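You operate a simulated robot arm through the tools that you are given. There is no shell and no other tool. Be economical: measure what you need, move in short steps, check, and stop when the job is done.

The job below is to be done with a simulated robot arm. You get a single attempt, and the scene is never put back.

TASK
Put the white cup from the far end of the left bench on the front of the ice table and the orange cup on the clear end of the cup bench. Take the number stand from the far end of the left bench and put it on top of the stacked lids there. Close the right sliding door. Turn the portion dial to 30 g. Stack the token marked "L6" from the top of the low cupboard on top of the token labelled "L5". Push the bottom drawer shut. Pull the low drawer open. The order is free. Set down upright: cup, number stand.

The check looks at the end state, three seconds after you hand in, the way a careful person would. Anything else that was tipped, shoved, dropped, spilled or broken makes it a failure. Lids that push on must go on centred and level and be pressed home; caps that screw on are set level and turned clockwise until they are tight.

THE ROBOT
A 6-joint arm with a two-finger gripper on a trunk, on a base that drives. Base frame: it is fixed to the floor where the robot stands at the start and does not move with it; the origin is under the middle of the robot, x ahead of it, y to its left, z up; the surface under the hand at the start is at about z = 80. Units: cm, rad, N and s.
Its first joint turns from -2.897 to 2.897 rad. Places, roughly: bottom drawer [-80, -410, 30]; clear end of the cup bench [50, -310, 80]; cup [50, 0, 75]; front of the ice table (19x52 cm) [-96, -120, 80]; low drawer [-340, -30, 20]; number stand [50, -100, 75]; portion dial [-70, 130, 100]; right sliding door [-130, 110, 50]; stacked lids (10x10x9 cm) [70, -110, 80]; token [-100, 125, 75]. Payload 1.71 kg.
The TCP is the grasp point between the finger pads, 2 cm short of the fingertips. In the tool frame z runs along the fingers and y along their closing line. The gripper opens to 9.6 cm. The gripper's body begins 11.3 cm behind the TCP.
Orientation is that of the tool frame in the base frame, as a unit quaternion [w, x, y, z]. With the fingers straight down and closing along the base's y, the tool's x points along the base's -x, its y along +y and its z along -z.

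THE INTERFACE
- The arm moves only by the tool arm_command. Its argument "moves" is one flat list of numbers, 7 for each row, row after row: the shift along the tool's x, y, z in mm, then the turn, a rotation vector about the tool's x, y, z in rad, then the opening, from 0 (shut) to 1 (fully open). In form: [tx, ty, tz, wx, wy, wz, claw, tx, ty, tz, wx, wy, wz, claw, ...]. A call has 1 to 12 rows; each row is the pose to reach, as a shift and turn from the pose commanded when the call began, along the tool's axes at that moment. Each row takes 0.2 s and may step no farther than 5 cm and 0.15 rad from the row before; otherwise, or with a gripper value out of range, the whole call is refused. A pose out of reach is approached as far as the arm can. The call stops where the force on the tool passes 40 N (or 10 N more than at its start, if that is more) or the arm is blocked; 0.2 s more then pass. Each finger travels about 4.5 cm/s and halts on what it meets, pressing with about 33 N; the grip force reading is that of the motor and also rises with nothing between the fingers. The clock runs only during rows and for 0.2 s after the last one: add rows that repeat a pose to give the fingers time. It gives the time, the measured TCP pose, the force on the tool (base axes), the opening and the grip force at its end, in the units of the frame above (readings bear some noise), with the torque about the TCP (base axes, N m) and any sound that the robot's microphone picked up, and new pictures: "views" is both (left out), scene, wrist or none.
- Cameras (640 x 400 px; columns grow to the right, rows downward): "scene" is now at [4.91, 22.93, 152.25]; the picture's right is [0.32, -0.95, -0.00], its down [-0.86, -0.29, -0.42] and it looks along [0.39, 0.14, -0.91] (base axes); focal length 214 px, centre (320, 200). "wrist" rides on the gripper at [6.6, 1.4, -14.5] in the tool frame; the picture's right is [-0.21, 0.98, 0.00], its down [-0.88, -0.18, -0.45] and it looks along [-0.44, -0.09, 0.90] (tool axes); focal length 275 px, centre (320, 200). There is no depth. A picture from a camera that has moved, and an enlarged one, comes with that camera's place and axes in the base frame and with its lens.
- move_column(by): slides the trunk up (or, below 0, down) by that many cm; the arm and the scene camera ride with it, the base frame stays. It gives what a move gives, with no picture.
- steer(legs): drives the robot by 1 to 6 legs, each [ahead, turn to the left] in cm and rad, along the robot's own axes; the way and the turn of a leg run together, so that a leg with both is an arc; at most 150 cm and 3.142 rad a leg. The arm and the cameras ride along, it lands a little off, and it stops where it bumps. It gives what a move gives, and a new picture of the scene camera.
- turn_head(pan, tilt): turns the head with the scene camera to pan (to the left, within 2.496 rad either way) and tilt (down, from -0.506 to 1.204), counted from straight ahead of the robot. It gives what a move gives, and a new picture of the scene camera.
- enlarge(camera, box): a new picture of the part [left, top, right, bottom] of that camera's present view, enlarged. The clock stands still meanwhile.
- sign_off(): hands the job in; it is judged then, once.

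Go step by step. Nothing tells you exact positions but the pictures and the camera data: compare them with the known pose of the tool, close in by small moves and look again before you grip or let go. The budget is 186 turns and 260 pictures, counting those below and the enlarged ones. Unless the task says otherwise, let go and move clear before handing in, and close with one line.

The tools are called after "Call:" as name(argument=value, ...) on one line, values as JSON. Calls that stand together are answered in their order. arm_command: Moves the arm, as the interface text tells. Its arguments: {"type":"object","properties":{"moves":{"type":"array","items":{"type":"number"}},"views":{"type":"string","enum":["both","scene","wrist","none"]}},"required":["moves"]} The other tools are called the same way: move_column (by) slides the trunk up or down; steer (legs) drives the base; turn_head (pan, tilt) turns the head that bears the scene camera; enlarge (camera, box) takes an enlarged picture of a part of a camera's view; sign_off () hands the job in.

At the start:

```text
time_s: 0.0
eef_pos: [55.64, 4.03, 107.65]
tool_rot: [-0.001, 0.001, 1.0, 0.0]
wrist_force: [-0.5, -0.1, -0.4]
wrist_torque: [0.01, -0.02, 0.0]
grip_width: 9.6
gripper_force: 0.2
trunk travel left (down, up): [-15.0, 24.0]
robot x, y, heading: [-0.14, 0.05, 0.004]
head pan, tilt: [0.321, 1.127]
```

scene: 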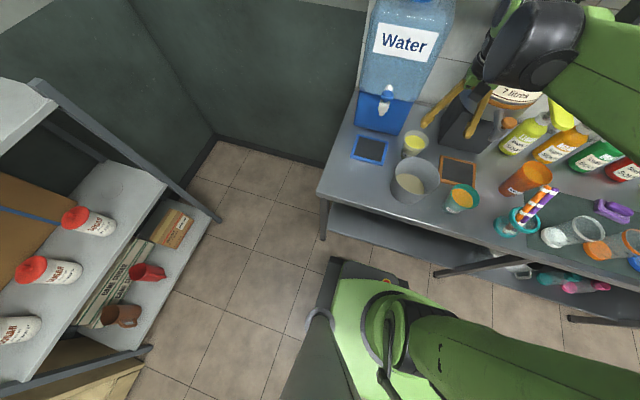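
wrist: 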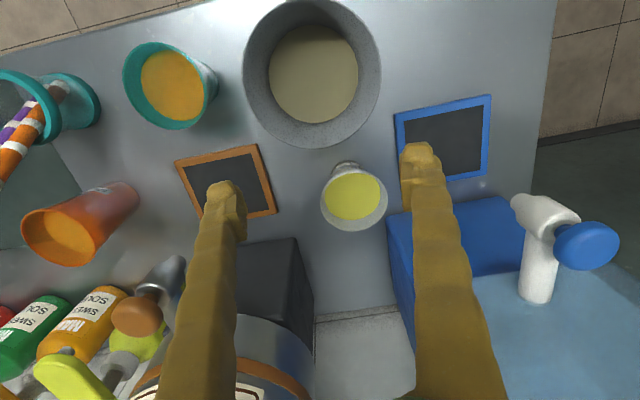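

I see the bench ahead with several cups near the tool; I need an overview first. I'll turn the head to look around.

Call:
turn_head(pan=-0.1, tilt=0.75)

Call:
turn_head(pan=-1.3, tilt=0.6)

Call:
turn_head(pan=-2.4, tilt=0.5)

Call:
turn_head(pan=2.3, tilt=0.5)

Call:
enlarge(camera="wrist", box=[0, 0, 640, 400])

```text
time_s: 0.9
eef_pos: [53.78, 4.05, 108.49]
tool_rot: [0.009, 0.0, 1.0, 0.001]
wrist_force: [-0.7, -0.4, 1.0]
wrist_torque: [0.01, -0.06, -0.03]
grip_width: 9.59
gripper_force: 0.1
trunk travel left (down, up): [-15.0, 24.0]
robot x, y, heading: [-0.5, 0.07, -0.0]
head pan, tilt: [-0.099, 0.75]
camera scene: at [6.55, 20.18, 155.0], right [-0.1, -1.0, 0.0], down [-0.69, 0.07, -0.72], along [0.72, -0.07, -0.69], focal length 214 px, centre (320, 200)
```

scene: 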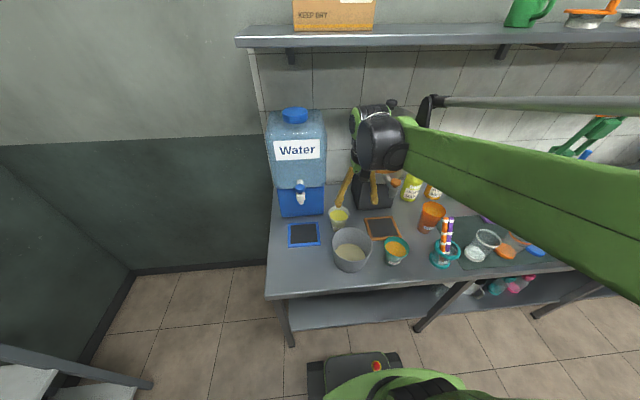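

```text
time_s: 2.3
eef_pos: [54.03, 4.13, 108.4]
tool_rot: [0.006, 0.0, 1.0, 0.0]
wrist_force: [0.5, -0.6, -0.5]
wrist_torque: [0.03, 0.04, -0.02]
grip_width: 9.58
gripper_force: 0.1
trunk travel left (down, up): [-15.0, 24.0]
robot x, y, heading: [0.04, 0.15, 0.0]
head pan, tilt: [-1.3, 0.6]
camera scene: at [1.54, 12.48, 156.34], right [-0.96, -0.27, 0.01], down [-0.16, 0.54, -0.82], along [0.21, -0.79, -0.57], focal length 214 px, centre (320, 200)
```

scene: 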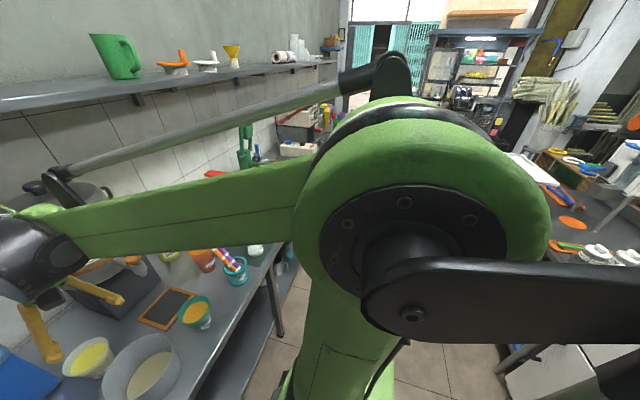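

```text
time_s: 3.6
eef_pos: [54.09, 4.09, 108.3]
tool_rot: [0.007, 0.0, 1.0, 0.0]
wrist_force: [-0.5, -0.2, 0.3]
wrist_torque: [-0.02, 0.02, 0.01]
grip_width: 9.62
gripper_force: 0.0
trunk travel left (down, up): [-15.0, 24.0]
robot x, y, heading: [-0.07, 0.15, -0.002]
head pan, tilt: [-2.4, 0.499]
camera scene: at [-7.52, 14.84, 157.39], right [-0.68, 0.74, 0.01], down [0.34, 0.32, -0.88], along [-0.65, -0.59, -0.47], focal length 214 px, centre (320, 200)
```

scene: 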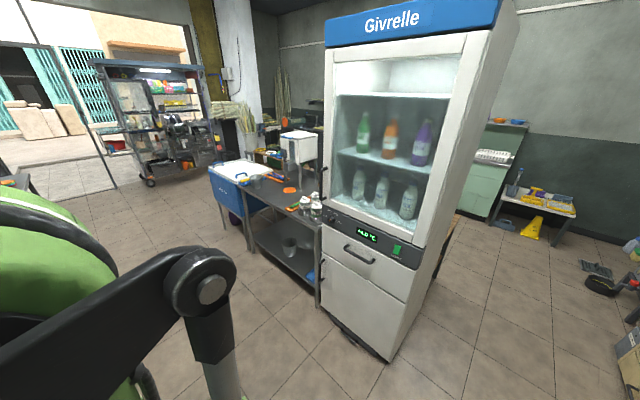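

```text
time_s: 7.3
eef_pos: [54.06, 4.24, 108.48]
tool_rot: [0.008, 0.001, 1.0, 0.0]
wrist_force: [0.0, -0.5, 0.4]
wrist_torque: [-0.01, -0.02, -0.02]
grip_width: 9.6
gripper_force: 0.0
trunk travel left (down, up): [-15.0, 24.0]
robot x, y, heading: [0.16, 0.11, -0.004]
head pan, tilt: [2.3, 0.499]
camera scene: at [-6.88, 27.78, 157.38], right [0.75, 0.67, -0.01], down [0.31, -0.36, -0.88], along [-0.59, 0.65, -0.47], focal length 214 px, centre (320, 200)
```

scene: 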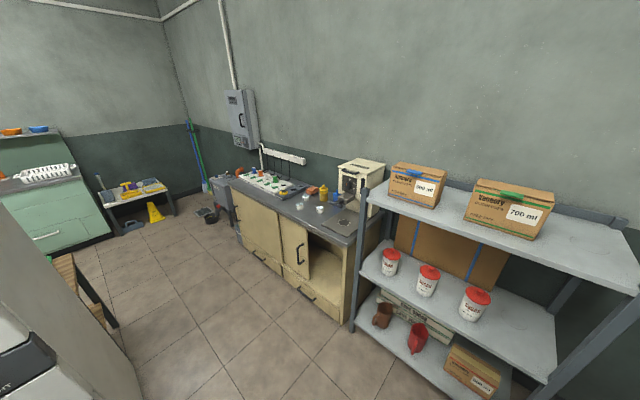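

```text
1.00 times, centred on (320, 200) of wrist (not enlarged: the box is as wide or as high as the picture)
camera zoom: at [47.35, 5.46, 122.8], right [0.21, 0.98, 0.0], down [0.87, -0.18, 0.46], along [0.45, -0.09, -0.89], focal length 275 px, centre (320, 200)
```

zoom: 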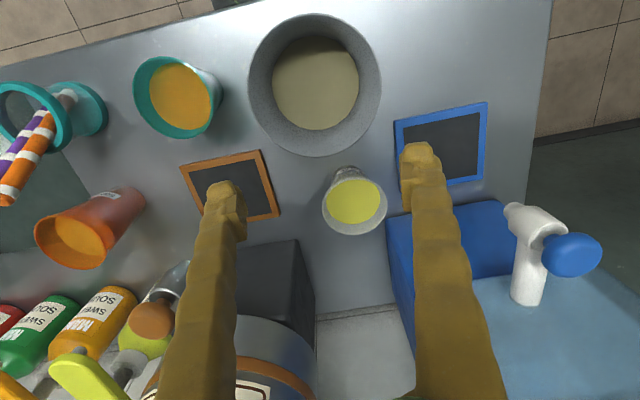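

The cups are near (67,7) and (63,-33), cupboard behind at y≈130, fridge and ice table behind right. I'll look closer at the bench.

Call:
turn_head(pan=-0.1, tilt=0.9)

Call:
enlarge(camera="scene", box=[240, 60, 480, 210])

Call:
turn_head(pan=-0.75, tilt=0.75)

```text
time_s: 9.5
eef_pos: [54.17, 4.09, 108.42]
tool_rot: [0.007, 0.0, 1.0, 0.001]
wrist_force: [-0.1, -0.5, -0.5]
wrist_torque: [0.01, -0.05, 0.04]
grip_width: 9.59
gripper_force: 0.0
trunk travel left (down, up): [-15.0, 24.0]
robot x, y, heading: [0.09, 0.17, 0.002]
head pan, tilt: [-0.099, 0.901]
camera scene: at [6.64, 20.25, 153.78], right [-0.1, -1.0, 0.0], down [-0.79, 0.08, -0.61], along [0.61, -0.06, -0.79], focal length 214 px, centre (320, 200)
```

scene: 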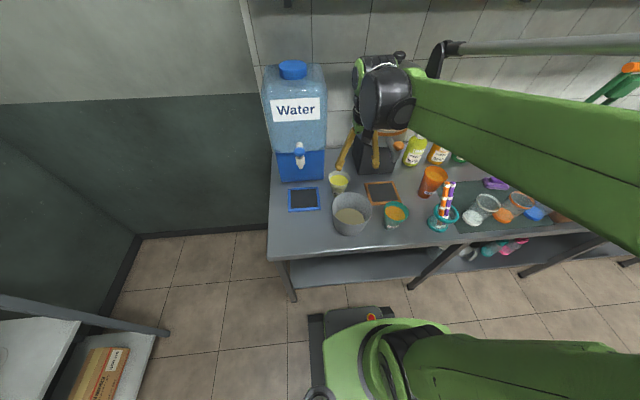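

```text
2.67 times, centred on (360, 135) of scene
camera zoom: at [6.64, 20.25, 153.78], right [-0.1, -1.0, 0.0], down [-0.79, 0.08, -0.61], along [0.61, -0.06, -0.79], focal length 572 px, centre (213, 373)
```

zoom: 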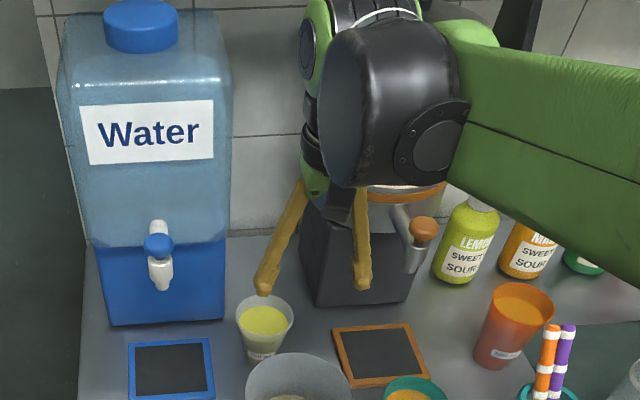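

```text
time_s: 10.6
eef_pos: [54.08, 4.05, 108.38]
tool_rot: [0.007, 0.001, 1.0, 0.0]
wrist_force: [-0.2, 0.8, 0.1]
wrist_torque: [-0.05, -0.02, -0.02]
grip_width: 9.61
gripper_force: 0.1
trunk travel left (down, up): [-15.0, 24.0]
robot x, y, heading: [-0.19, 0.06, -0.001]
head pan, tilt: [-0.75, 0.75]
camera scene: at [5.21, 15.35, 154.99], right [-0.68, -0.73, 0.01], down [-0.51, 0.46, -0.72], along [0.52, -0.5, -0.69], focal length 214 px, centre (320, 200)
```

scene: 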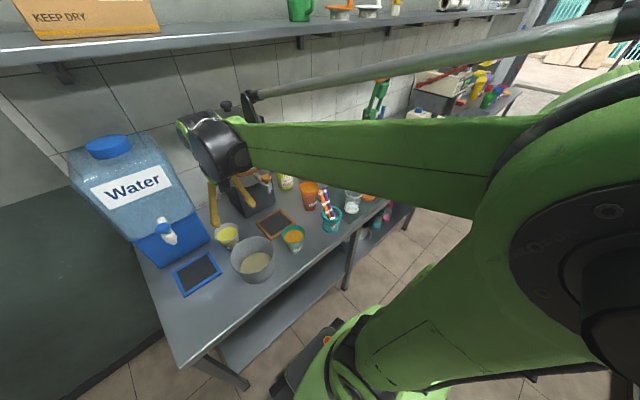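

White cup rim triangulates to about (64.7, 6.6, 91.7), roughly 8.3 cm wide. I'll move over it and check with the wrist camera.

Call:
arm_command(moves=[-36, 8, 0, 0, 0, 0, 1, -72, 16, 0, 0, 0, 0, 1, -106, 25, 10, 0, 0, 0, 1, -106, 25, 50, 0, 0, 0, 1, -106, 25, 50, 0, 0, 0, 1])

```text
time_s: 11.8
eef_pos: [64.9, 6.7, 103.3]
tool_rot: [0.007, 0.0, 1.0, -0.001]
wrist_force: [0.1, 0.2, -0.7]
wrist_torque: [0.01, 0.01, -0.02]
grip_width: 9.61
gripper_force: 0.2
trunk travel left (down, up): [-15.0, 24.0]
robot x, y, heading: [0.16, -0.1, -0.001]
head pan, tilt: [-0.75, 0.75]
camera scene: at [5.25, 15.35, 155.0], right [-0.68, -0.73, 0.01], down [-0.51, 0.47, -0.72], along [0.52, -0.5, -0.69], focal length 214 px, centre (320, 200)
camera wrist: at [58.17, 8.12, 117.76], right [0.21, 0.98, 0.0], down [0.87, -0.18, 0.46], along [0.45, -0.09, -0.89], focal length 275 px, centre (320, 200)
```

scene: 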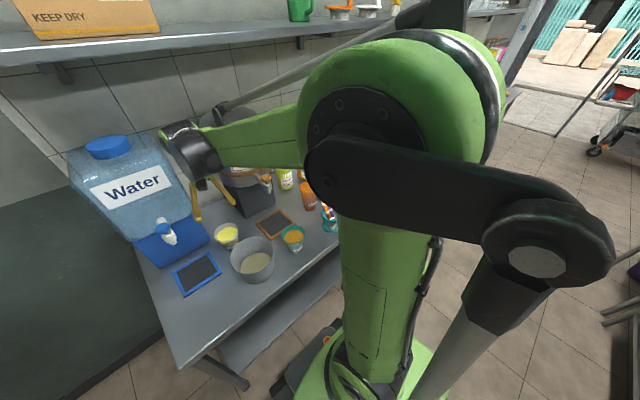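
wrist: 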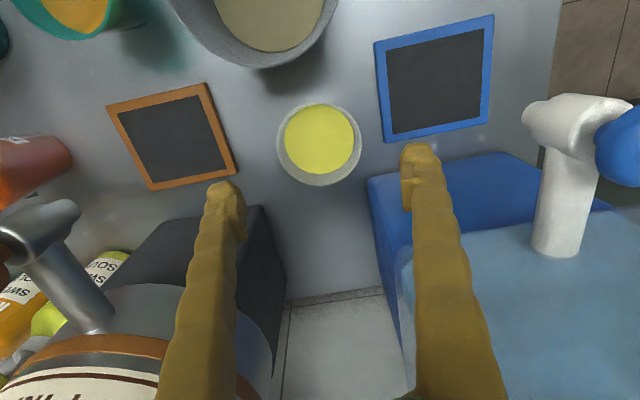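

Cup is centred between the fingers; I'll shift 0.7 cm further and lower the tips just above the rim.

Call:
arm_command(moves=[-7, 0, 40, 0, 0, 0, 1, -7, 0, 90, 0, 0, 0, 1, -7, 0, 90, 0, 0, 0, 1])

```text
time_s: 12.6
eef_pos: [65.61, 6.48, 94.44]
tool_rot: [0.007, 0.0, 1.0, 0.0]
wrist_force: [-0.1, -0.2, -0.6]
wrist_torque: [-0.01, 0.05, 0.01]
grip_width: 9.63
gripper_force: 0.1
trunk travel left (down, up): [-15.0, 24.0]
robot x, y, heading: [-0.32, -0.29, 0.003]
head pan, tilt: [-0.75, 0.75]
camera scene: at [5.29, 15.35, 155.0], right [-0.68, -0.73, 0.01], down [-0.51, 0.47, -0.72], along [0.52, -0.5, -0.69], focal length 214 px, centre (320, 200)
camera wrist: at [58.95, 7.77, 108.77], right [0.21, 0.98, 0.0], down [0.87, -0.18, 0.46], along [0.45, -0.09, -0.89], focal length 275 px, centre (320, 200)
```

scene: 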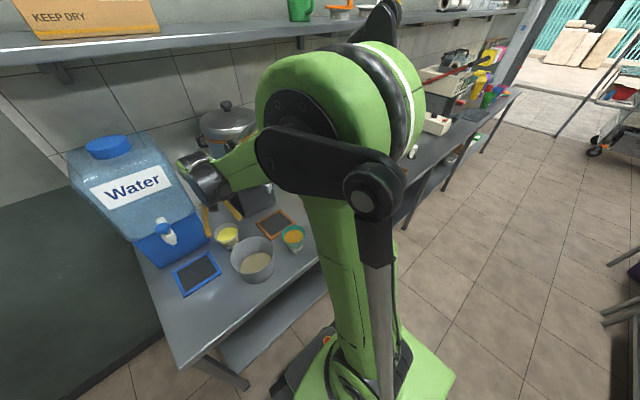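
wrist: 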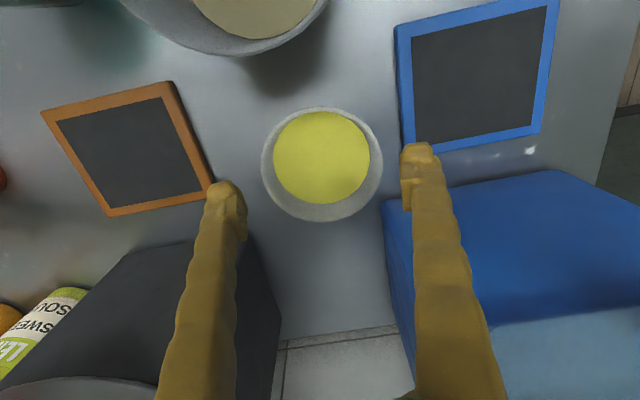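

Rim centre (65.5,6.5,90.1), diameter 8.6 — well aligned. Descend and grip near the rim.

Call:
arm_command(moves=[0, 0, 30, 0, 0, 0, 1, 0, 0, 60, 0, 0, 0, 1, 0, 0, 60, 0, 0, 0, 0.85, 0, 0, 60, 0, 0, 0, 0.8, 0, 0, 60, 0, 0, 0, 0.7, 0, 0, 60, 0, 0, 0, 0.7])

```text
time_s: 14.0
eef_pos: [65.54, 6.33, 88.6]
tool_rot: [0.007, 0.0, 1.0, -0.001]
wrist_force: [2.0, -4.9, 11.6]
wrist_torque: [-0.22, 0.08, 0.06]
grip_width: 9.17
gripper_force: 33.2
trunk travel left (down, up): [-15.0, 24.0]
robot x, y, heading: [-0.03, 0.32, 0.004]
head pan, tilt: [-0.75, 0.75]
camera scene: at [5.17, 15.31, 155.0], right [-0.68, -0.73, 0.01], down [-0.51, 0.47, -0.72], along [0.52, -0.5, -0.69], focal length 214 px, centre (320, 200)
camera wrist: at [58.92, 7.89, 102.98], right [0.21, 0.98, 0.0], down [0.87, -0.18, 0.46], along [0.45, -0.09, -0.89], focal length 275 px, centre (320, 200)
```

scene: 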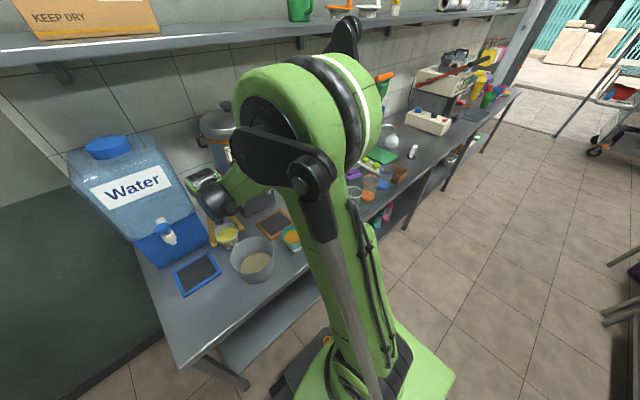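
wrist: 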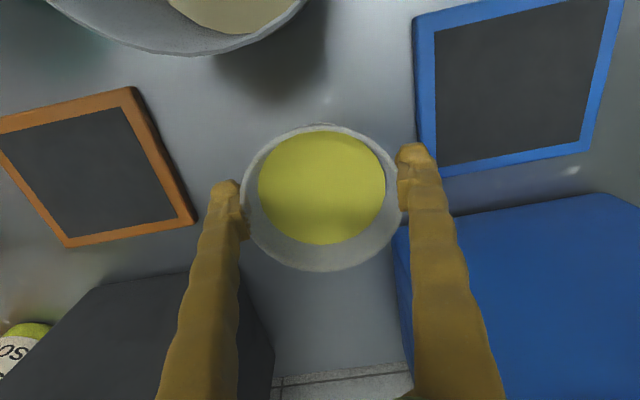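

Gripped at 9.17 cm. I'll lift gently and check it follows.

Call:
arm_command(moves=[0, 0, -5, 0, 0, 0, 0.6, 0, 0, -15, 0, 0, 0, 0.6, 0, 0, -30, 0, 0, 0, 0.6, 0, 0, -30, 0, 0, 0, 0.6])

```text
time_s: 15.0
eef_pos: [65.58, 6.45, 91.83]
tool_rot: [0.008, -0.001, 1.0, 0.0]
wrist_force: [-0.3, 0.4, -3.0]
wrist_torque: [0.0, 0.0, 0.0]
grip_width: 7.87
gripper_force: 33.2
trunk travel left (down, up): [-15.0, 24.0]
robot x, y, heading: [0.04, 0.01, -0.0]
head pan, tilt: [-0.75, 0.75]
camera scene: at [5.23, 15.34, 154.99], right [-0.68, -0.73, 0.01], down [-0.51, 0.47, -0.72], along [0.52, -0.5, -0.69], focal length 214 px, centre (320, 200)
camera wrist: at [58.89, 7.96, 106.13], right [0.21, 0.98, 0.0], down [0.87, -0.18, 0.46], along [0.45, -0.09, -0.89], focal length 275 px, centre (320, 200)
```

scene: 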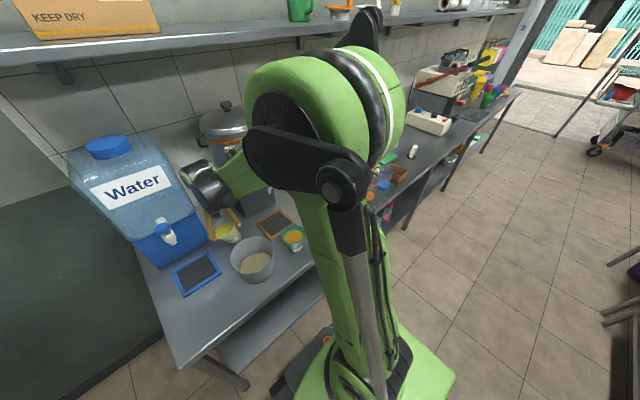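
wrist: 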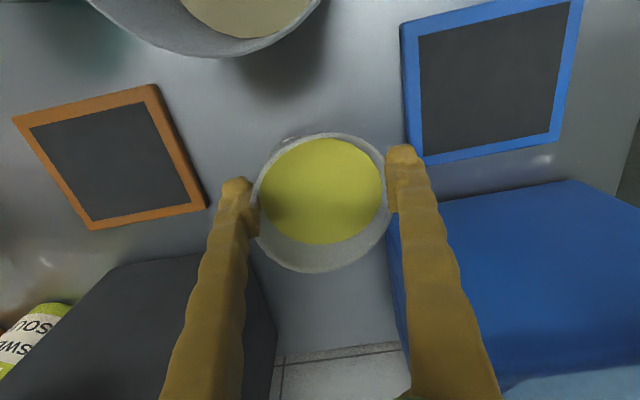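

The cup is lifted (≈3 N). I'll raise it and retract, then check its level.

Call:
arm_command(moves=[0, 0, -30, 0, 0, 0, 0.6, 0, 0, -60, 0, 0, 0, 0.6, 0, 0, -100, 0, 0, 0, 0.6, 20, 0, -140, 0, 0, 0, 0.6, 55, 0, -150, 0, 0, 0, 0.6, 95, 0, -150, 0, 0, 0, 0.6, 135, 0, -150, 0, 0, 0, 0.6, 175, 0, -150, 0, 0, 0, 0.6, 215, 0, -150, 0, 0, 0, 0.6, 250, 0, -150, 0, 0, 0, 0.6, 270, 0, -150, 0, 0, 0, 0.6])

Call:
turn_head(pan=-0.3, tilt=1.0)

```text
time_s: 17.4
eef_pos: [38.21, 6.53, 106.36]
tool_rot: [0.006, 0.0, 1.0, 0.0]
wrist_force: [0.2, -0.6, -2.4]
wrist_torque: [0.03, 0.05, -0.01]
grip_width: 7.87
gripper_force: 33.5
trunk travel left (down, up): [-15.0, 24.0]
robot x, y, heading: [-0.08, -0.02, 0.003]
head pan, tilt: [-0.75, 0.75]
camera scene: at [5.18, 15.35, 154.99], right [-0.68, -0.73, 0.01], down [-0.51, 0.47, -0.72], along [0.52, -0.5, -0.69], focal length 214 px, centre (320, 200)
camera wrist: at [31.53, 7.98, 120.87], right [0.21, 0.98, 0.0], down [0.87, -0.18, 0.46], along [0.45, -0.09, -0.89], focal length 275 px, centre (320, 200)
```

scene: 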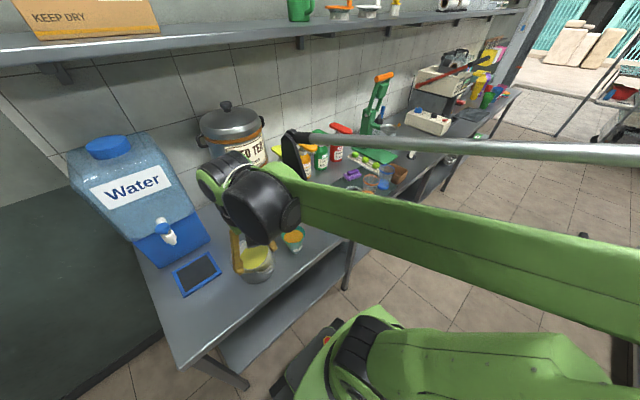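
wrist: 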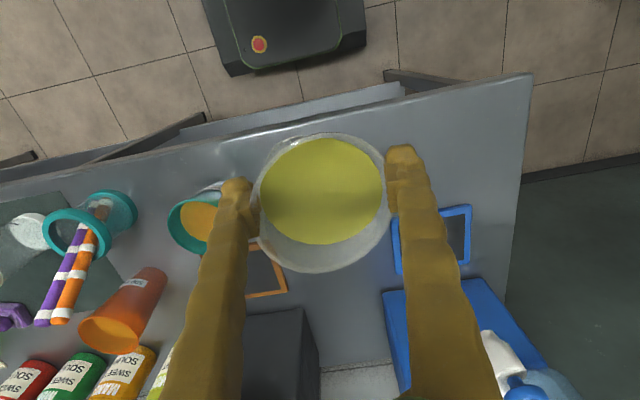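

```text
time_s: 18.3
eef_pos: [38.34, 6.59, 106.44]
tool_rot: [0.007, 0.0, 1.0, -0.001]
wrist_force: [0.5, 0.3, -3.4]
wrist_torque: [0.05, 0.05, -0.05]
grip_width: 7.86
gripper_force: 33.3
trunk travel left (down, up): [-15.0, 24.0]
robot x, y, heading: [-0.06, -0.19, 0.004]
head pan, tilt: [-0.3, 1.0]
camera scene: at [5.77, 18.93, 153.07], right [-0.3, -0.96, 0.0], down [-0.81, 0.25, -0.53], along [0.5, -0.16, -0.85], focal length 214 px, centre (320, 200)
```

scene: 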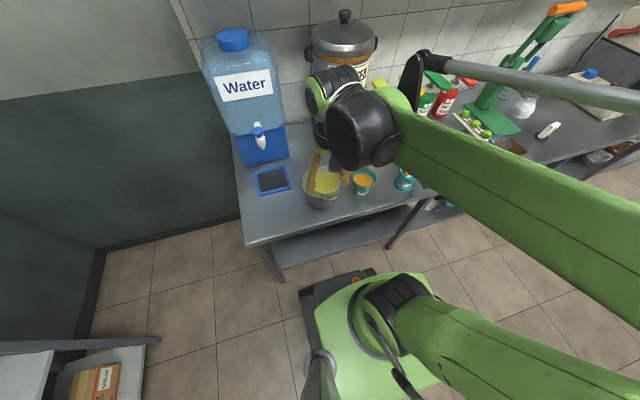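

Cup held level. Now I'll drive: turn right, go along the aisle, then face the ice table.

Call:
steer(legs=[[0, -1.571], [60, 0]])

Call:
turn_head(pan=-1.0, tilt=0.6)

Call:
turn_head(pan=0.9, tilt=0.6)

```text
time_s: 28.8
eef_pos: [6.49, -99.95, 106.45]
tool_rot: [0.005, 0.707, 0.707, -0.005]
wrist_force: [-0.4, 0.3, -3.0]
wrist_torque: [0.05, -0.01, 0.0]
grip_width: 7.92
gripper_force: 32.7
trunk travel left (down, up): [-15.0, 24.0]
robot x, y, heading: [-0.2, -61.18, -1.573]
head pan, tilt: [-0.3, 1.0]
camera scene: at [18.51, -67.74, 153.07], right [-0.95, 0.3, 0.0], down [0.25, 0.81, -0.53], along [-0.16, -0.5, -0.85], focal length 214 px, centre (320, 200)
```

scene: 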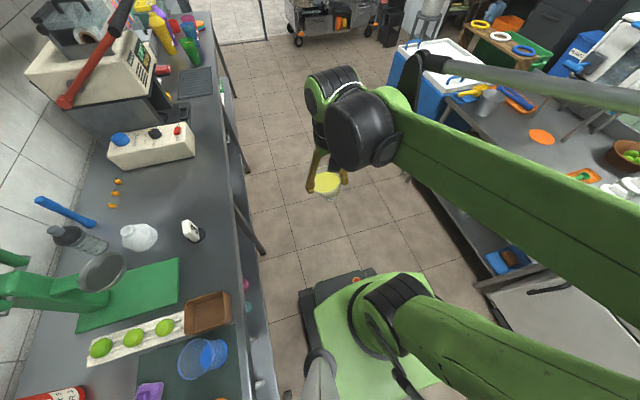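

```text
time_s: 29.8
eef_pos: [6.52, -100.05, 106.39]
tool_rot: [0.005, 0.707, 0.707, -0.004]
wrist_force: [-0.2, 1.3, -2.5]
wrist_torque: [-0.05, 0.03, 0.0]
grip_width: 7.88
gripper_force: 33.0
trunk travel left (down, up): [-15.0, 24.0]
robot x, y, heading: [-0.31, -61.28, -1.572]
head pan, tilt: [-1.0, 0.6]
camera scene: at [13.15, -66.01, 156.3], right [-0.54, 0.84, 0.01], down [0.48, 0.32, -0.82], along [-0.7, -0.43, -0.57], focal length 214 px, centre (320, 200)
```

scene: 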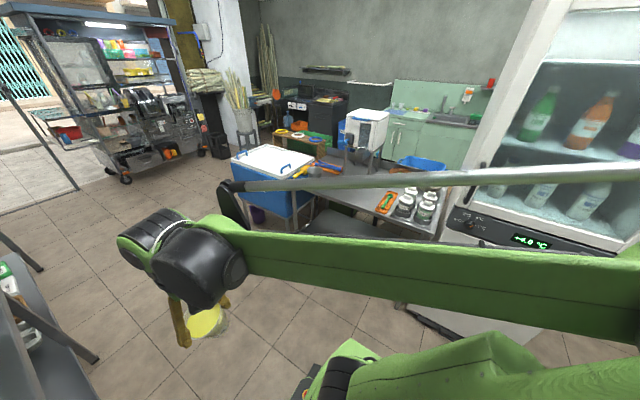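

```text
time_s: 31.7
eef_pos: [6.52, -97.95, 107.11]
tool_rot: [0.011, 0.707, 0.707, -0.012]
wrist_force: [0.4, -0.1, -3.1]
wrist_torque: [0.08, -0.07, -0.05]
grip_width: 7.88
gripper_force: 33.2
trunk travel left (down, up): [-15.0, 24.0]
robot x, y, heading: [-0.12, -61.81, -1.576]
head pan, tilt: [0.901, 0.6]
camera scene: at [27.54, -62.13, 156.37], right [-0.62, -0.78, 0.01], down [-0.44, 0.34, -0.83], along [0.64, -0.52, -0.56], focal length 214 px, centre (320, 200)
```

scene: 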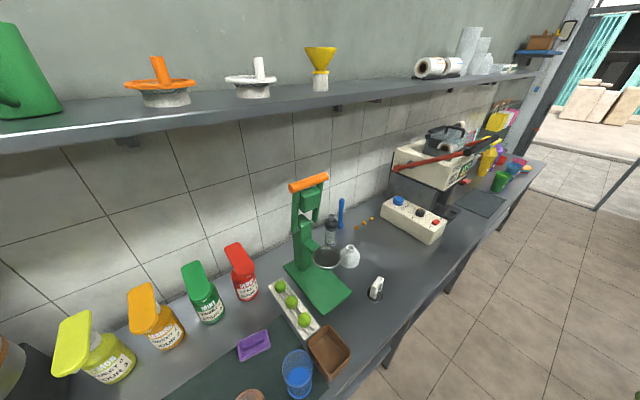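

The ice table is the dark bench right with bottles. I'll drive on to y≈-120 and turn to face it.

Call:
steer(legs=[[59, 0], [0, -1.571]])

Call:
turn_head(pan=-0.2, tilt=0.7)

Call:
turn_head(pan=0.3, tilt=0.7)

```text
time_s: 42.0
eef_pos: [-37.34, -128.07, 106.89]
tool_rot: [0.0, 1.0, 0.005, -0.014]
wrist_force: [-0.2, 0.3, -2.9]
wrist_torque: [-0.04, -0.06, 0.01]
grip_width: 7.89
gripper_force: 33.2
trunk travel left (down, up): [-15.0, 24.0]
robot x, y, heading: [-0.86, -121.56, -3.141]
head pan, tilt: [0.901, 0.6]
camera scene: at [-5.6, -149.47, 156.29], right [-0.79, 0.62, -0.01], down [0.36, 0.44, -0.82], along [-0.5, -0.65, -0.57], focal length 214 px, centre (320, 200)
```

scene: 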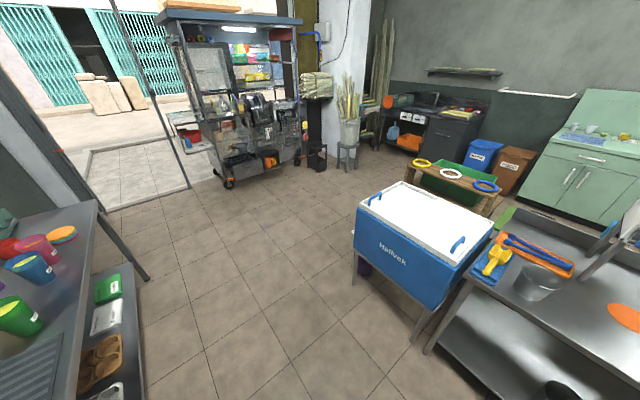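

```text
time_s: 43.3
eef_pos: [-34.01, -128.23, 107.91]
tool_rot: [0.001, 1.0, 0.006, -0.029]
wrist_force: [-1.0, 0.4, -3.2]
wrist_torque: [-0.06, -0.07, -0.02]
grip_width: 7.88
gripper_force: 33.5
trunk travel left (down, up): [-15.0, 24.0]
robot x, y, heading: [-0.21, -121.44, -3.137]
head pan, tilt: [-0.201, 0.7]
camera scene: at [-3.77, -140.86, 155.55], right [0.19, 0.98, 0.0], down [0.62, -0.12, -0.77], along [-0.76, 0.15, -0.63], focal length 214 px, centre (320, 200)
```

scene: 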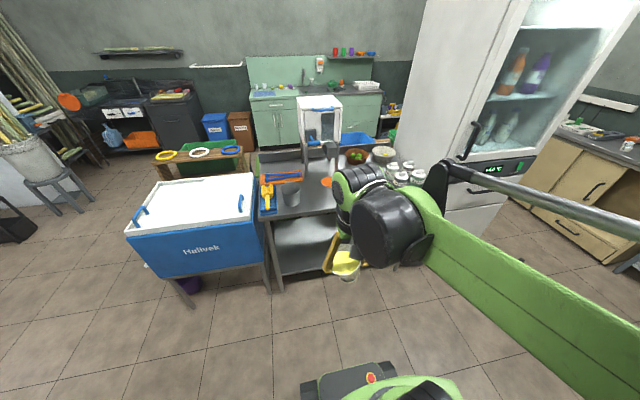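

```text
time_s: 44.2
eef_pos: [-34.05, -128.16, 107.91]
tool_rot: [0.001, 1.0, 0.005, -0.029]
wrist_force: [-1.3, 0.0, -4.3]
wrist_torque: [-0.04, -0.13, 0.02]
grip_width: 7.88
gripper_force: 32.8
trunk travel left (down, up): [-15.0, 24.0]
robot x, y, heading: [-0.39, -121.49, -3.138]
head pan, tilt: [0.3, 0.7]
camera scene: at [-3.76, -145.05, 155.54], right [-0.3, 0.95, 0.0], down [0.6, 0.19, -0.77], along [-0.74, -0.23, -0.63], focal length 214 px, centre (320, 200)
```

scene: 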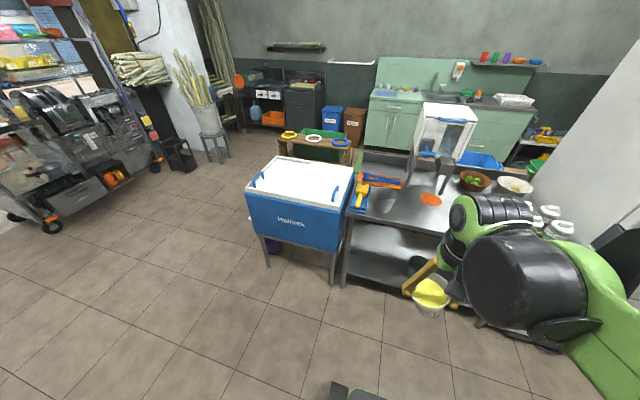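

The table front edge is near x≈-87. I'll drive closer and take the wrist view.

Call:
steer(legs=[[36, 0]])

Call:
turn_head(pan=0.1, tilt=1.0)

Call:
enlarge(camera="wrist", box=[0, 0, 640, 400])

```text
time_s: 47.2
eef_pos: [-72.34, -128.64, 107.33]
tool_rot: [-0.001, 1.0, 0.009, -0.02]
wrist_force: [0.5, 0.1, -2.3]
wrist_torque: [-0.03, -0.03, -0.02]
grip_width: 7.9
gripper_force: 32.8
trunk travel left (down, up): [-15.0, 24.0]
robot x, y, heading: [-37.34, -121.96, -3.132]
head pan, tilt: [0.3, 0.7]
camera scene: at [-44.68, -145.4, 155.39], right [-0.31, 0.95, 0.0], down [0.62, 0.2, -0.76], along [-0.72, -0.23, -0.66], focal length 214 px, centre (320, 200)
```

scene: 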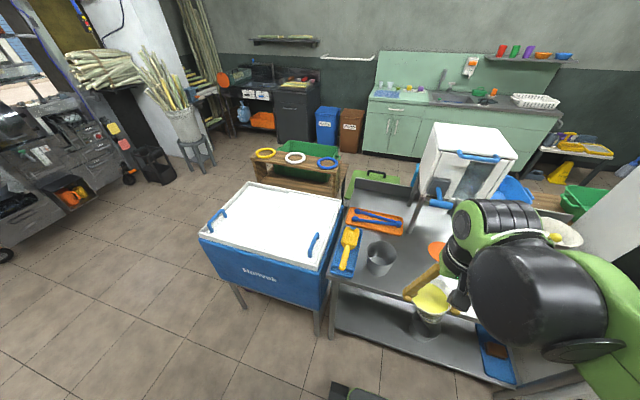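

```text
time_s: 48.0
eef_pos: [-72.06, -128.65, 107.51]
tool_rot: [0.0, 1.0, 0.007, -0.023]
wrist_force: [-0.1, -0.3, -0.6]
wrist_torque: [-0.04, 0.01, -0.04]
grip_width: 7.85
gripper_force: 32.9
trunk travel left (down, up): [-15.0, 24.0]
robot x, y, heading: [-37.28, -121.78, -3.125]
head pan, tilt: [0.099, 1.0]
camera scene: at [-41.97, -143.57, 153.13], right [-0.11, 0.99, 0.0], down [0.84, 0.09, -0.54], along [-0.53, -0.06, -0.84], focal length 214 px, centre (320, 200)
```

scene: 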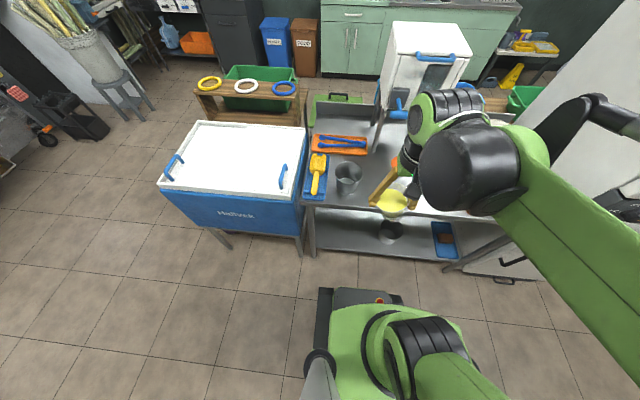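

```text
1.00 times, centred on (320, 200) of wrist (not enlarged: the box is as wide or as high as the picture)
camera zoom: at [-64.72, -129.94, 121.74], right [-0.19, -0.98, 0.01], down [-0.86, 0.17, 0.48], along [-0.48, 0.08, -0.88], focal length 275 px, centre (320, 200)
```

zoom: 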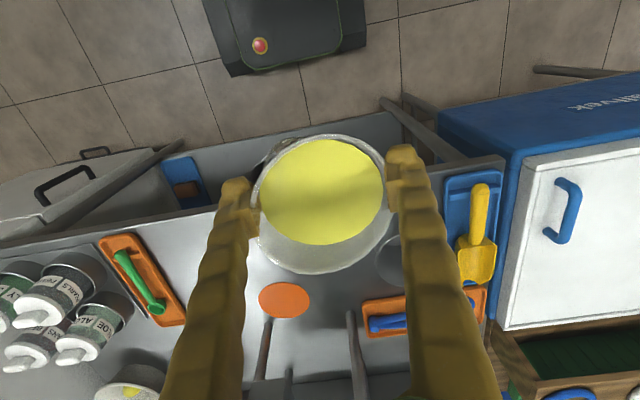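

Free spot between the steel cup (-100,-136) and the orange tray: I'll target (-96,-118), and level the slight tilt.

Call:
arm_command(moves=[-40, -18, 0, 0, 0.02, 0, 0.6, -80, -36, 0, 0, 0.046, 0, 0.6, -120, -54, 0, 0, 0.046, 0, 0.6, -160, -72, 0, 0, 0.046, 0, 0.6, -200, -90, 0, 0, 0.046, 0, 0.6, -240, -107, 0, 0, 0.046, 0, 0.6, -240, -107, 30, 0, 0.046, 0, 0.6, -240, -107, 60, 0, 0.046, 0, 0.6, -240, -107, 60, 0, 0.046, 0, 0.6])

```text
time_s: 50.0
eef_pos: [-95.17, -118.45, 103.17]
tool_rot: [0.0, 1.0, 0.008, -0.006]
wrist_force: [-0.2, 0.0, -2.8]
wrist_torque: [-0.02, 0.0, -0.01]
grip_width: 7.86
gripper_force: 33.1
trunk travel left (down, up): [-15.0, 24.0]
robot x, y, heading: [-37.05, -121.69, -3.133]
head pan, tilt: [0.099, 1.0]
camera scene: at [-43.56, -143.56, 153.07], right [-0.11, 0.99, 0.0], down [0.84, 0.09, -0.53], along [-0.52, -0.06, -0.85], focal length 214 px, centre (320, 200)
camera wrist: at [-88.35, -119.62, 117.63], right [-0.19, -0.98, 0.0], down [-0.87, 0.17, 0.45], along [-0.45, 0.08, -0.89], focal length 275 px, centre (320, 200)
```

scene: 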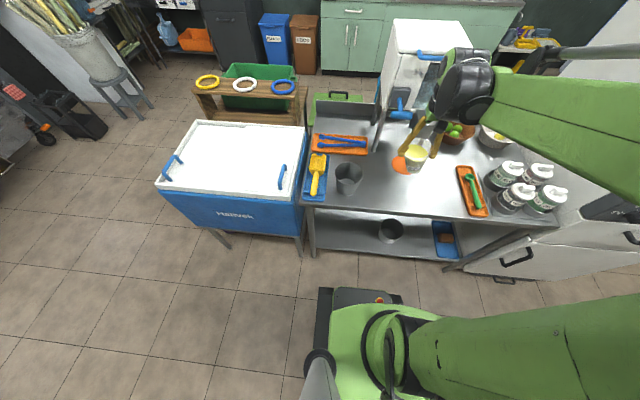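
wrist: 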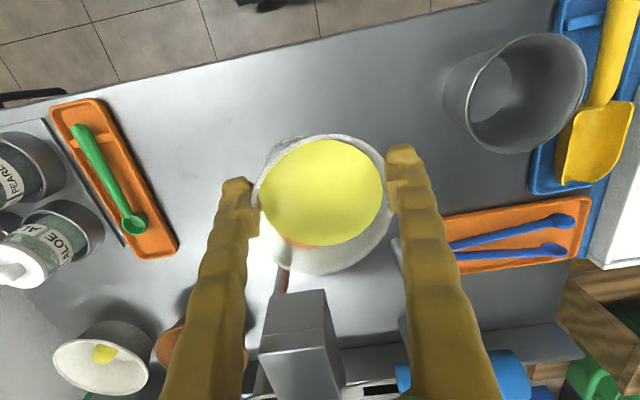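

Aligned above the free spot. Lower to just above the table and check.

Call:
arm_command(moves=[-5, 0, 40, 0, 0.012, 0, 0.6, -5, 0, 80, 0, 0.012, 0, 0.6, -5, 0, 115, 0, 0.012, 0, 0.6, -5, 0, 130, 0, 0.012, 0, 0.6, -5, 0, 130, 0, 0.012, 0, 0.6], views="both")

```text
time_s: 51.2
eef_pos: [-95.91, -118.4, 90.4]
tool_rot: [-0.001, 1.0, 0.008, 0.0]
wrist_force: [-1.1, 0.6, -2.8]
wrist_torque: [-0.02, -0.05, 0.0]
grip_width: 7.85
gripper_force: 32.7
trunk travel left (down, up): [-15.0, 24.0]
robot x, y, heading: [-37.03, -121.4, -3.126]
head pan, tilt: [0.099, 1.0]
camera scene: at [-43.56, -143.56, 153.07], right [-0.11, 0.99, 0.0], down [0.84, 0.09, -0.53], along [-0.52, -0.06, -0.85], focal length 214 px, centre (320, 200)
camera wrist: at [-89.23, -119.68, 104.82], right [-0.19, -0.98, 0.0], down [-0.88, 0.17, 0.44], along [-0.43, 0.08, -0.9], focal length 275 px, centre (320, 200)
```

scene: 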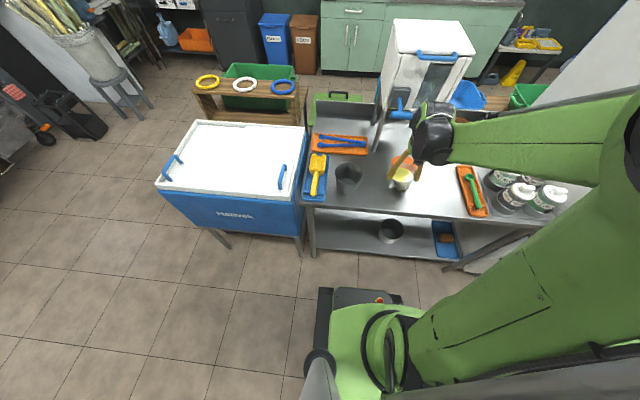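
wrist: 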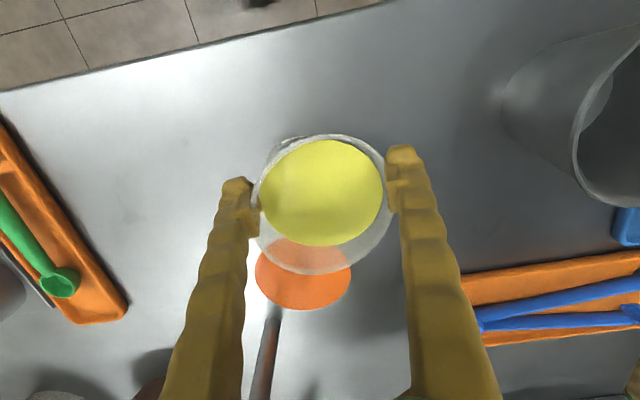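

Still hanging free; lower in fine steps.

Call:
arm_command(moves=[0, 0, 4, 0, 0, 0, 0.6, 0, 0, 8, 0, 0, 0, 0.6, 0, 0, 8, 0, 0, 0, 0.6], views="none")

Call:
arm_command(moves=[0, 0, 4, 0, 0, 0, 0.6, 0, 0, 8, 0, 0, 0, 0.6, 0, 0, 8, 0, 0, 0, 0.6], views="wrist")

```text
time_s: 52.1
eef_pos: [-94.14, -118.43, 90.52]
tool_rot: [0.001, 1.0, 0.009, -0.008]
wrist_force: [1.0, 0.3, -2.2]
wrist_torque: [-0.03, 0.06, 0.0]
grip_width: 7.89
gripper_force: 32.6
trunk travel left (down, up): [-15.0, 24.0]
robot x, y, heading: [-37.12, -121.64, -3.132]
head pan, tilt: [0.099, 1.0]
stopped in row 3: the force on the tool passed its limit at 41 N (the readings are from after the stop); the commanded pose is now the measured one
```

```text
time_s: 52.9
eef_pos: [-94.54, -118.39, 89.77]
tool_rot: [0.001, 1.0, 0.008, -0.007]
wrist_force: [-3.5, -0.4, 18.9]
wrist_torque: [-0.08, 0.6, -0.04]
grip_width: 7.89
gripper_force: 32.9
trunk travel left (down, up): [-15.0, 24.0]
robot x, y, heading: [-37.17, -121.86, -3.131]
head pan, tilt: [0.099, 1.0]
camera wrist: at [-87.74, -119.68, 104.11], right [-0.19, -0.98, 0.0], down [-0.87, 0.17, 0.46], along [-0.45, 0.08, -0.89], focal length 275 px, centre (320, 200)
```

wrist: 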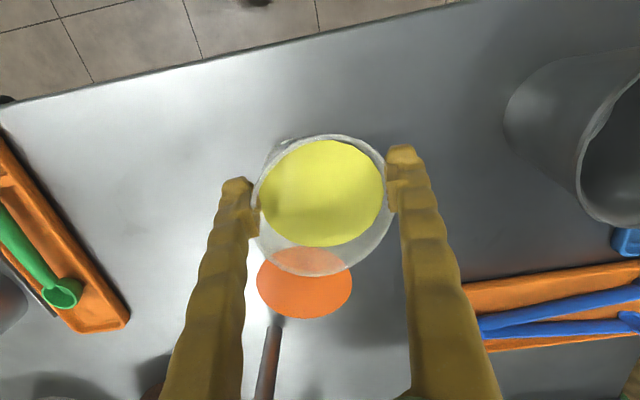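

The cup is on the table (≈19 N down). Ease off slightly and open, then rise.

Call:
arm_command(moves=[0, 0, -3, 0, 0, 0, 0.6, 0, 0, -3, 0, 0, 0, 0.9, 0, 0, -3, 0, 0, 0, 1, 0, 0, -3, 0, 0, 0, 1, 0, 0, -3, 0, 0, 0, 1], views="wrist")

Call:
arm_command(moves=[0, 0, -15, 0, 0, 0, 1, 0, 0, -30, 0, 0, 0, 1, 0, 0, -60, 0, 0, 0, 1, 0, 0, -100, 0, 0, 0, 1, 0, 0, -150, 0, 0, 0, 1, 0, 0, -180, 0, 0, 0, 1], views="wrist")

```text
time_s: 54.1
eef_pos: [-94.34, -118.45, 89.84]
tool_rot: [0.001, 1.0, 0.008, -0.006]
wrist_force: [-0.7, 0.4, 0.6]
wrist_torque: [-0.01, -0.01, -0.01]
grip_width: 9.59
gripper_force: 0.1
trunk travel left (down, up): [-15.0, 24.0]
robot x, y, heading: [-37.34, -121.87, -3.13]
head pan, tilt: [0.099, 1.0]
camera wrist: at [-87.7, -119.66, 104.3], right [-0.19, -0.98, 0.0], down [-0.87, 0.17, 0.46], along [-0.45, 0.08, -0.89], focal length 275 px, centre (320, 200)
```

wrist: 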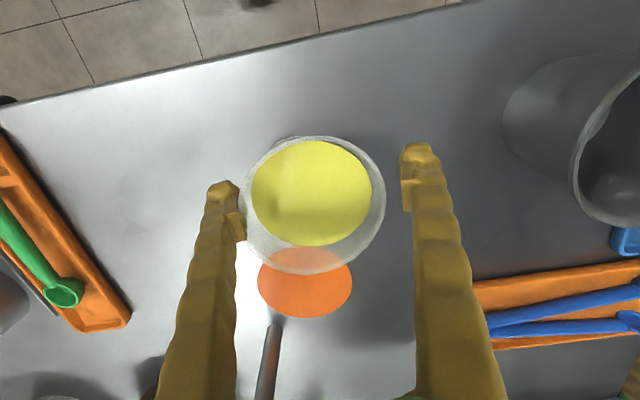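

```text
time_s: 55.5
eef_pos: [-94.41, -118.37, 107.71]
tool_rot: [0.001, 1.0, 0.007, -0.006]
wrist_force: [0.1, 0.0, -0.6]
wrist_torque: [0.0, 0.01, -0.01]
grip_width: 9.61
gripper_force: 0.1
trunk travel left (down, up): [-15.0, 24.0]
robot x, y, heading: [-37.22, -122.08, -3.134]
head pan, tilt: [0.099, 1.0]
camera wrist: at [-87.57, -119.72, 122.13], right [-0.19, -0.98, 0.0], down [-0.87, 0.17, 0.46], along [-0.45, 0.08, -0.89], focal length 275 px, centre (320, 200)
```

wrist: 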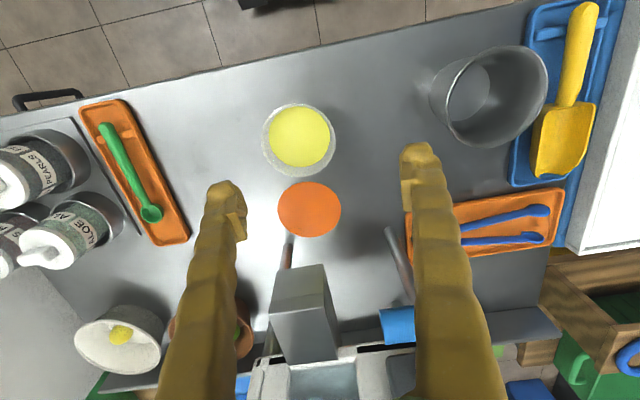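

White cup is upright on the ice table. Retract, turn round and face the left bench at the number stand.

Call:
arm_command(moves=[40, 0, 0, 0, 0.012, 0, 1, 80, 0, 0, 0, 0.012, 0, 1, 120, 0, 0, 0, 0.012, 0, 1, 160, 0, 0, 0, 0.012, 0, 1, 200, 0, 0, 0, 0.012, 0, 1, 220, 0, 0, 0, 0.012, 0, 1], views="none")

Call:
steer(legs=[[0, 3.14], [32, 0]])

Call:
turn_head(pan=0.15, tilt=1.0)

Call:
enlarge(camera="wrist", box=[0, 0, 640, 400])

```text
time_s: 56.9
eef_pos: [-72.3, -118.27, 107.27]
tool_rot: [0.001, 1.0, 0.008, 0.0]
wrist_force: [-0.1, -0.2, 0.2]
wrist_torque: [-0.03, 0.02, 0.03]
grip_width: 9.62
gripper_force: 0.0
trunk travel left (down, up): [-15.0, 24.0]
robot x, y, heading: [-37.17, -121.92, -3.135]
head pan, tilt: [0.099, 1.0]
```

```text
time_s: 71.3
eef_pos: [29.48, -120.71, 107.54]
tool_rot: [0.003, -0.042, 0.999, 0.001]
wrist_force: [0.4, 0.1, 0.0]
wrist_torque: [0.0, 0.02, 0.01]
grip_width: 9.59
gripper_force: 0.0
trunk travel left (down, up): [-15.0, 24.0]
robot x, y, heading: [-5.2, -119.21, 0.073]
head pan, tilt: [0.099, 1.0]
camera scene: at [-4.34, -97.48, 153.17], right [0.17, -0.98, 0.0], down [-0.82, -0.15, -0.55], along [0.54, 0.09, -0.84], focal length 214 px, centre (320, 200)
```

scene: 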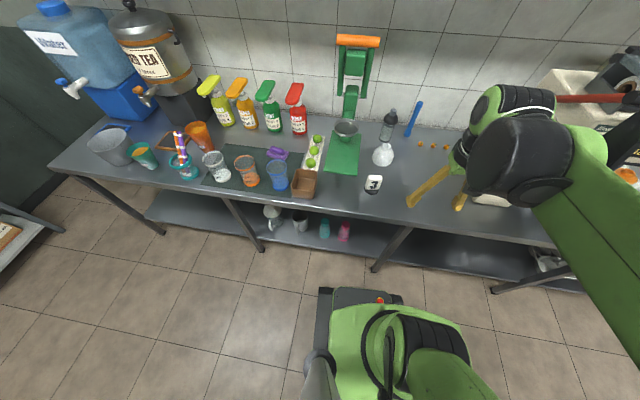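

```text
time_s: 71.9
eef_pos: [31.74, -120.5, 106.98]
tool_rot: [-0.007, -0.041, 0.999, 0.001]
wrist_force: [3.1, 0.6, 0.0]
wrist_torque: [0.0, 0.33, 0.0]
grip_width: 9.59
gripper_force: 0.0
trunk travel left (down, up): [-15.0, 24.0]
robot x, y, heading: [-5.75, -119.47, 0.078]
head pan, tilt: [0.15, 1.0]
camera scene: at [-0.45, -96.86, 153.05], right [0.22, -0.97, 0.0], down [-0.83, -0.19, -0.52], along [0.51, 0.12, -0.85], focal length 214 px, centre (320, 200)
```

scene: 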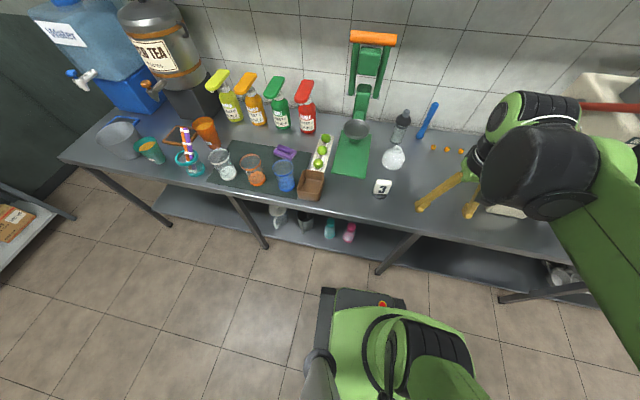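

```text
1.00 times, centred on (320, 200) of wrist (not enlarged: the box is as wide or as high as the picture)
camera zoom: at [25.28, -119.74, 121.47], right [0.12, 0.99, 0.0], down [0.9, -0.11, 0.43], along [0.43, -0.05, -0.9], focal length 275 px, centre (320, 200)
```

zoom: 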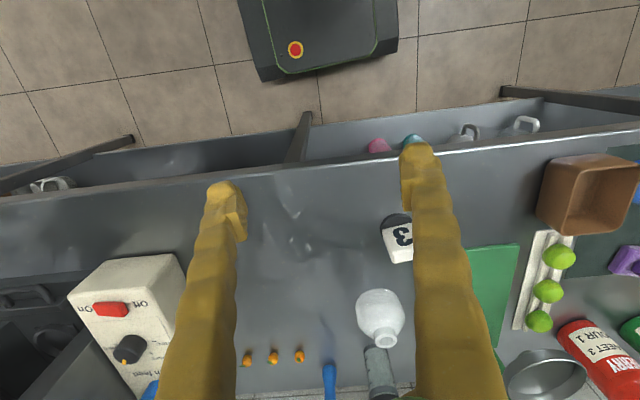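

I see the "3" number stand and the white lid stack behind it. Enlarge both.

Call:
enlarge(camera="scene", box=[330, 90, 450, 210])

Call:
enlarge(camera="wrist", box=[320, 190, 480, 400])

```text
3.33 times, centred on (390, 150) of scene
camera zoom: at [-0.45, -96.86, 153.05], right [0.22, -0.97, 0.0], down [-0.83, -0.19, -0.52], along [0.51, 0.12, -0.85], focal length 715 px, centre (87, 367)
```

zoom: 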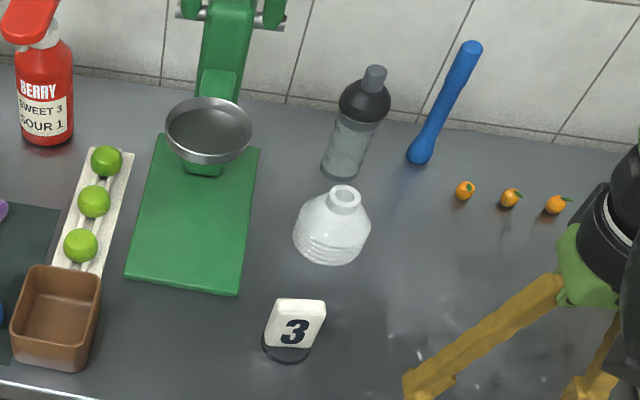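

```text
1.90 times, centred on (400, 295) of wrist
camera zoom: at [25.28, -119.74, 121.47], right [0.12, 0.99, 0.0], down [0.9, -0.11, 0.43], along [0.43, -0.05, -0.9], focal length 524 px, centre (168, 19)
```

zoom: 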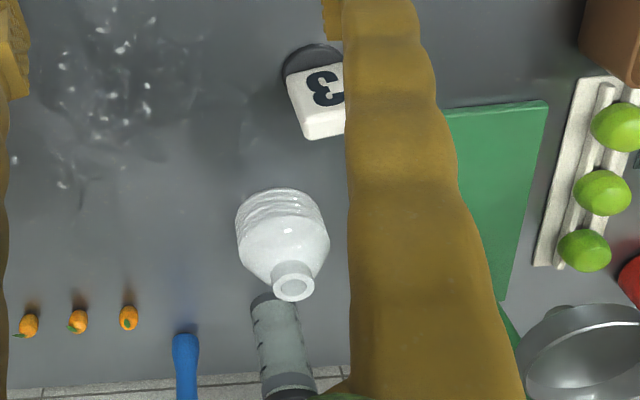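

Stand base ≈(51.5,-109.8), lids ≈(66,-112). Move the hand over the stand for a better view.

Call:
arm_command(moves=[-43, 24, 0, 0, 0, 0, 1, -86, 48, 0, 0, 0, 0, 1, -129, 72, 20, 0, 0, 0, 1, -160, 92, 40, 0, 0, 0.06, 1, -171, 96, 60, 0, 0, 0.082, 1, -171, 96, 60, 0, 0, 0.082, 1])

```text
refused: row 3 steps farther than a row can; nothing moved
```

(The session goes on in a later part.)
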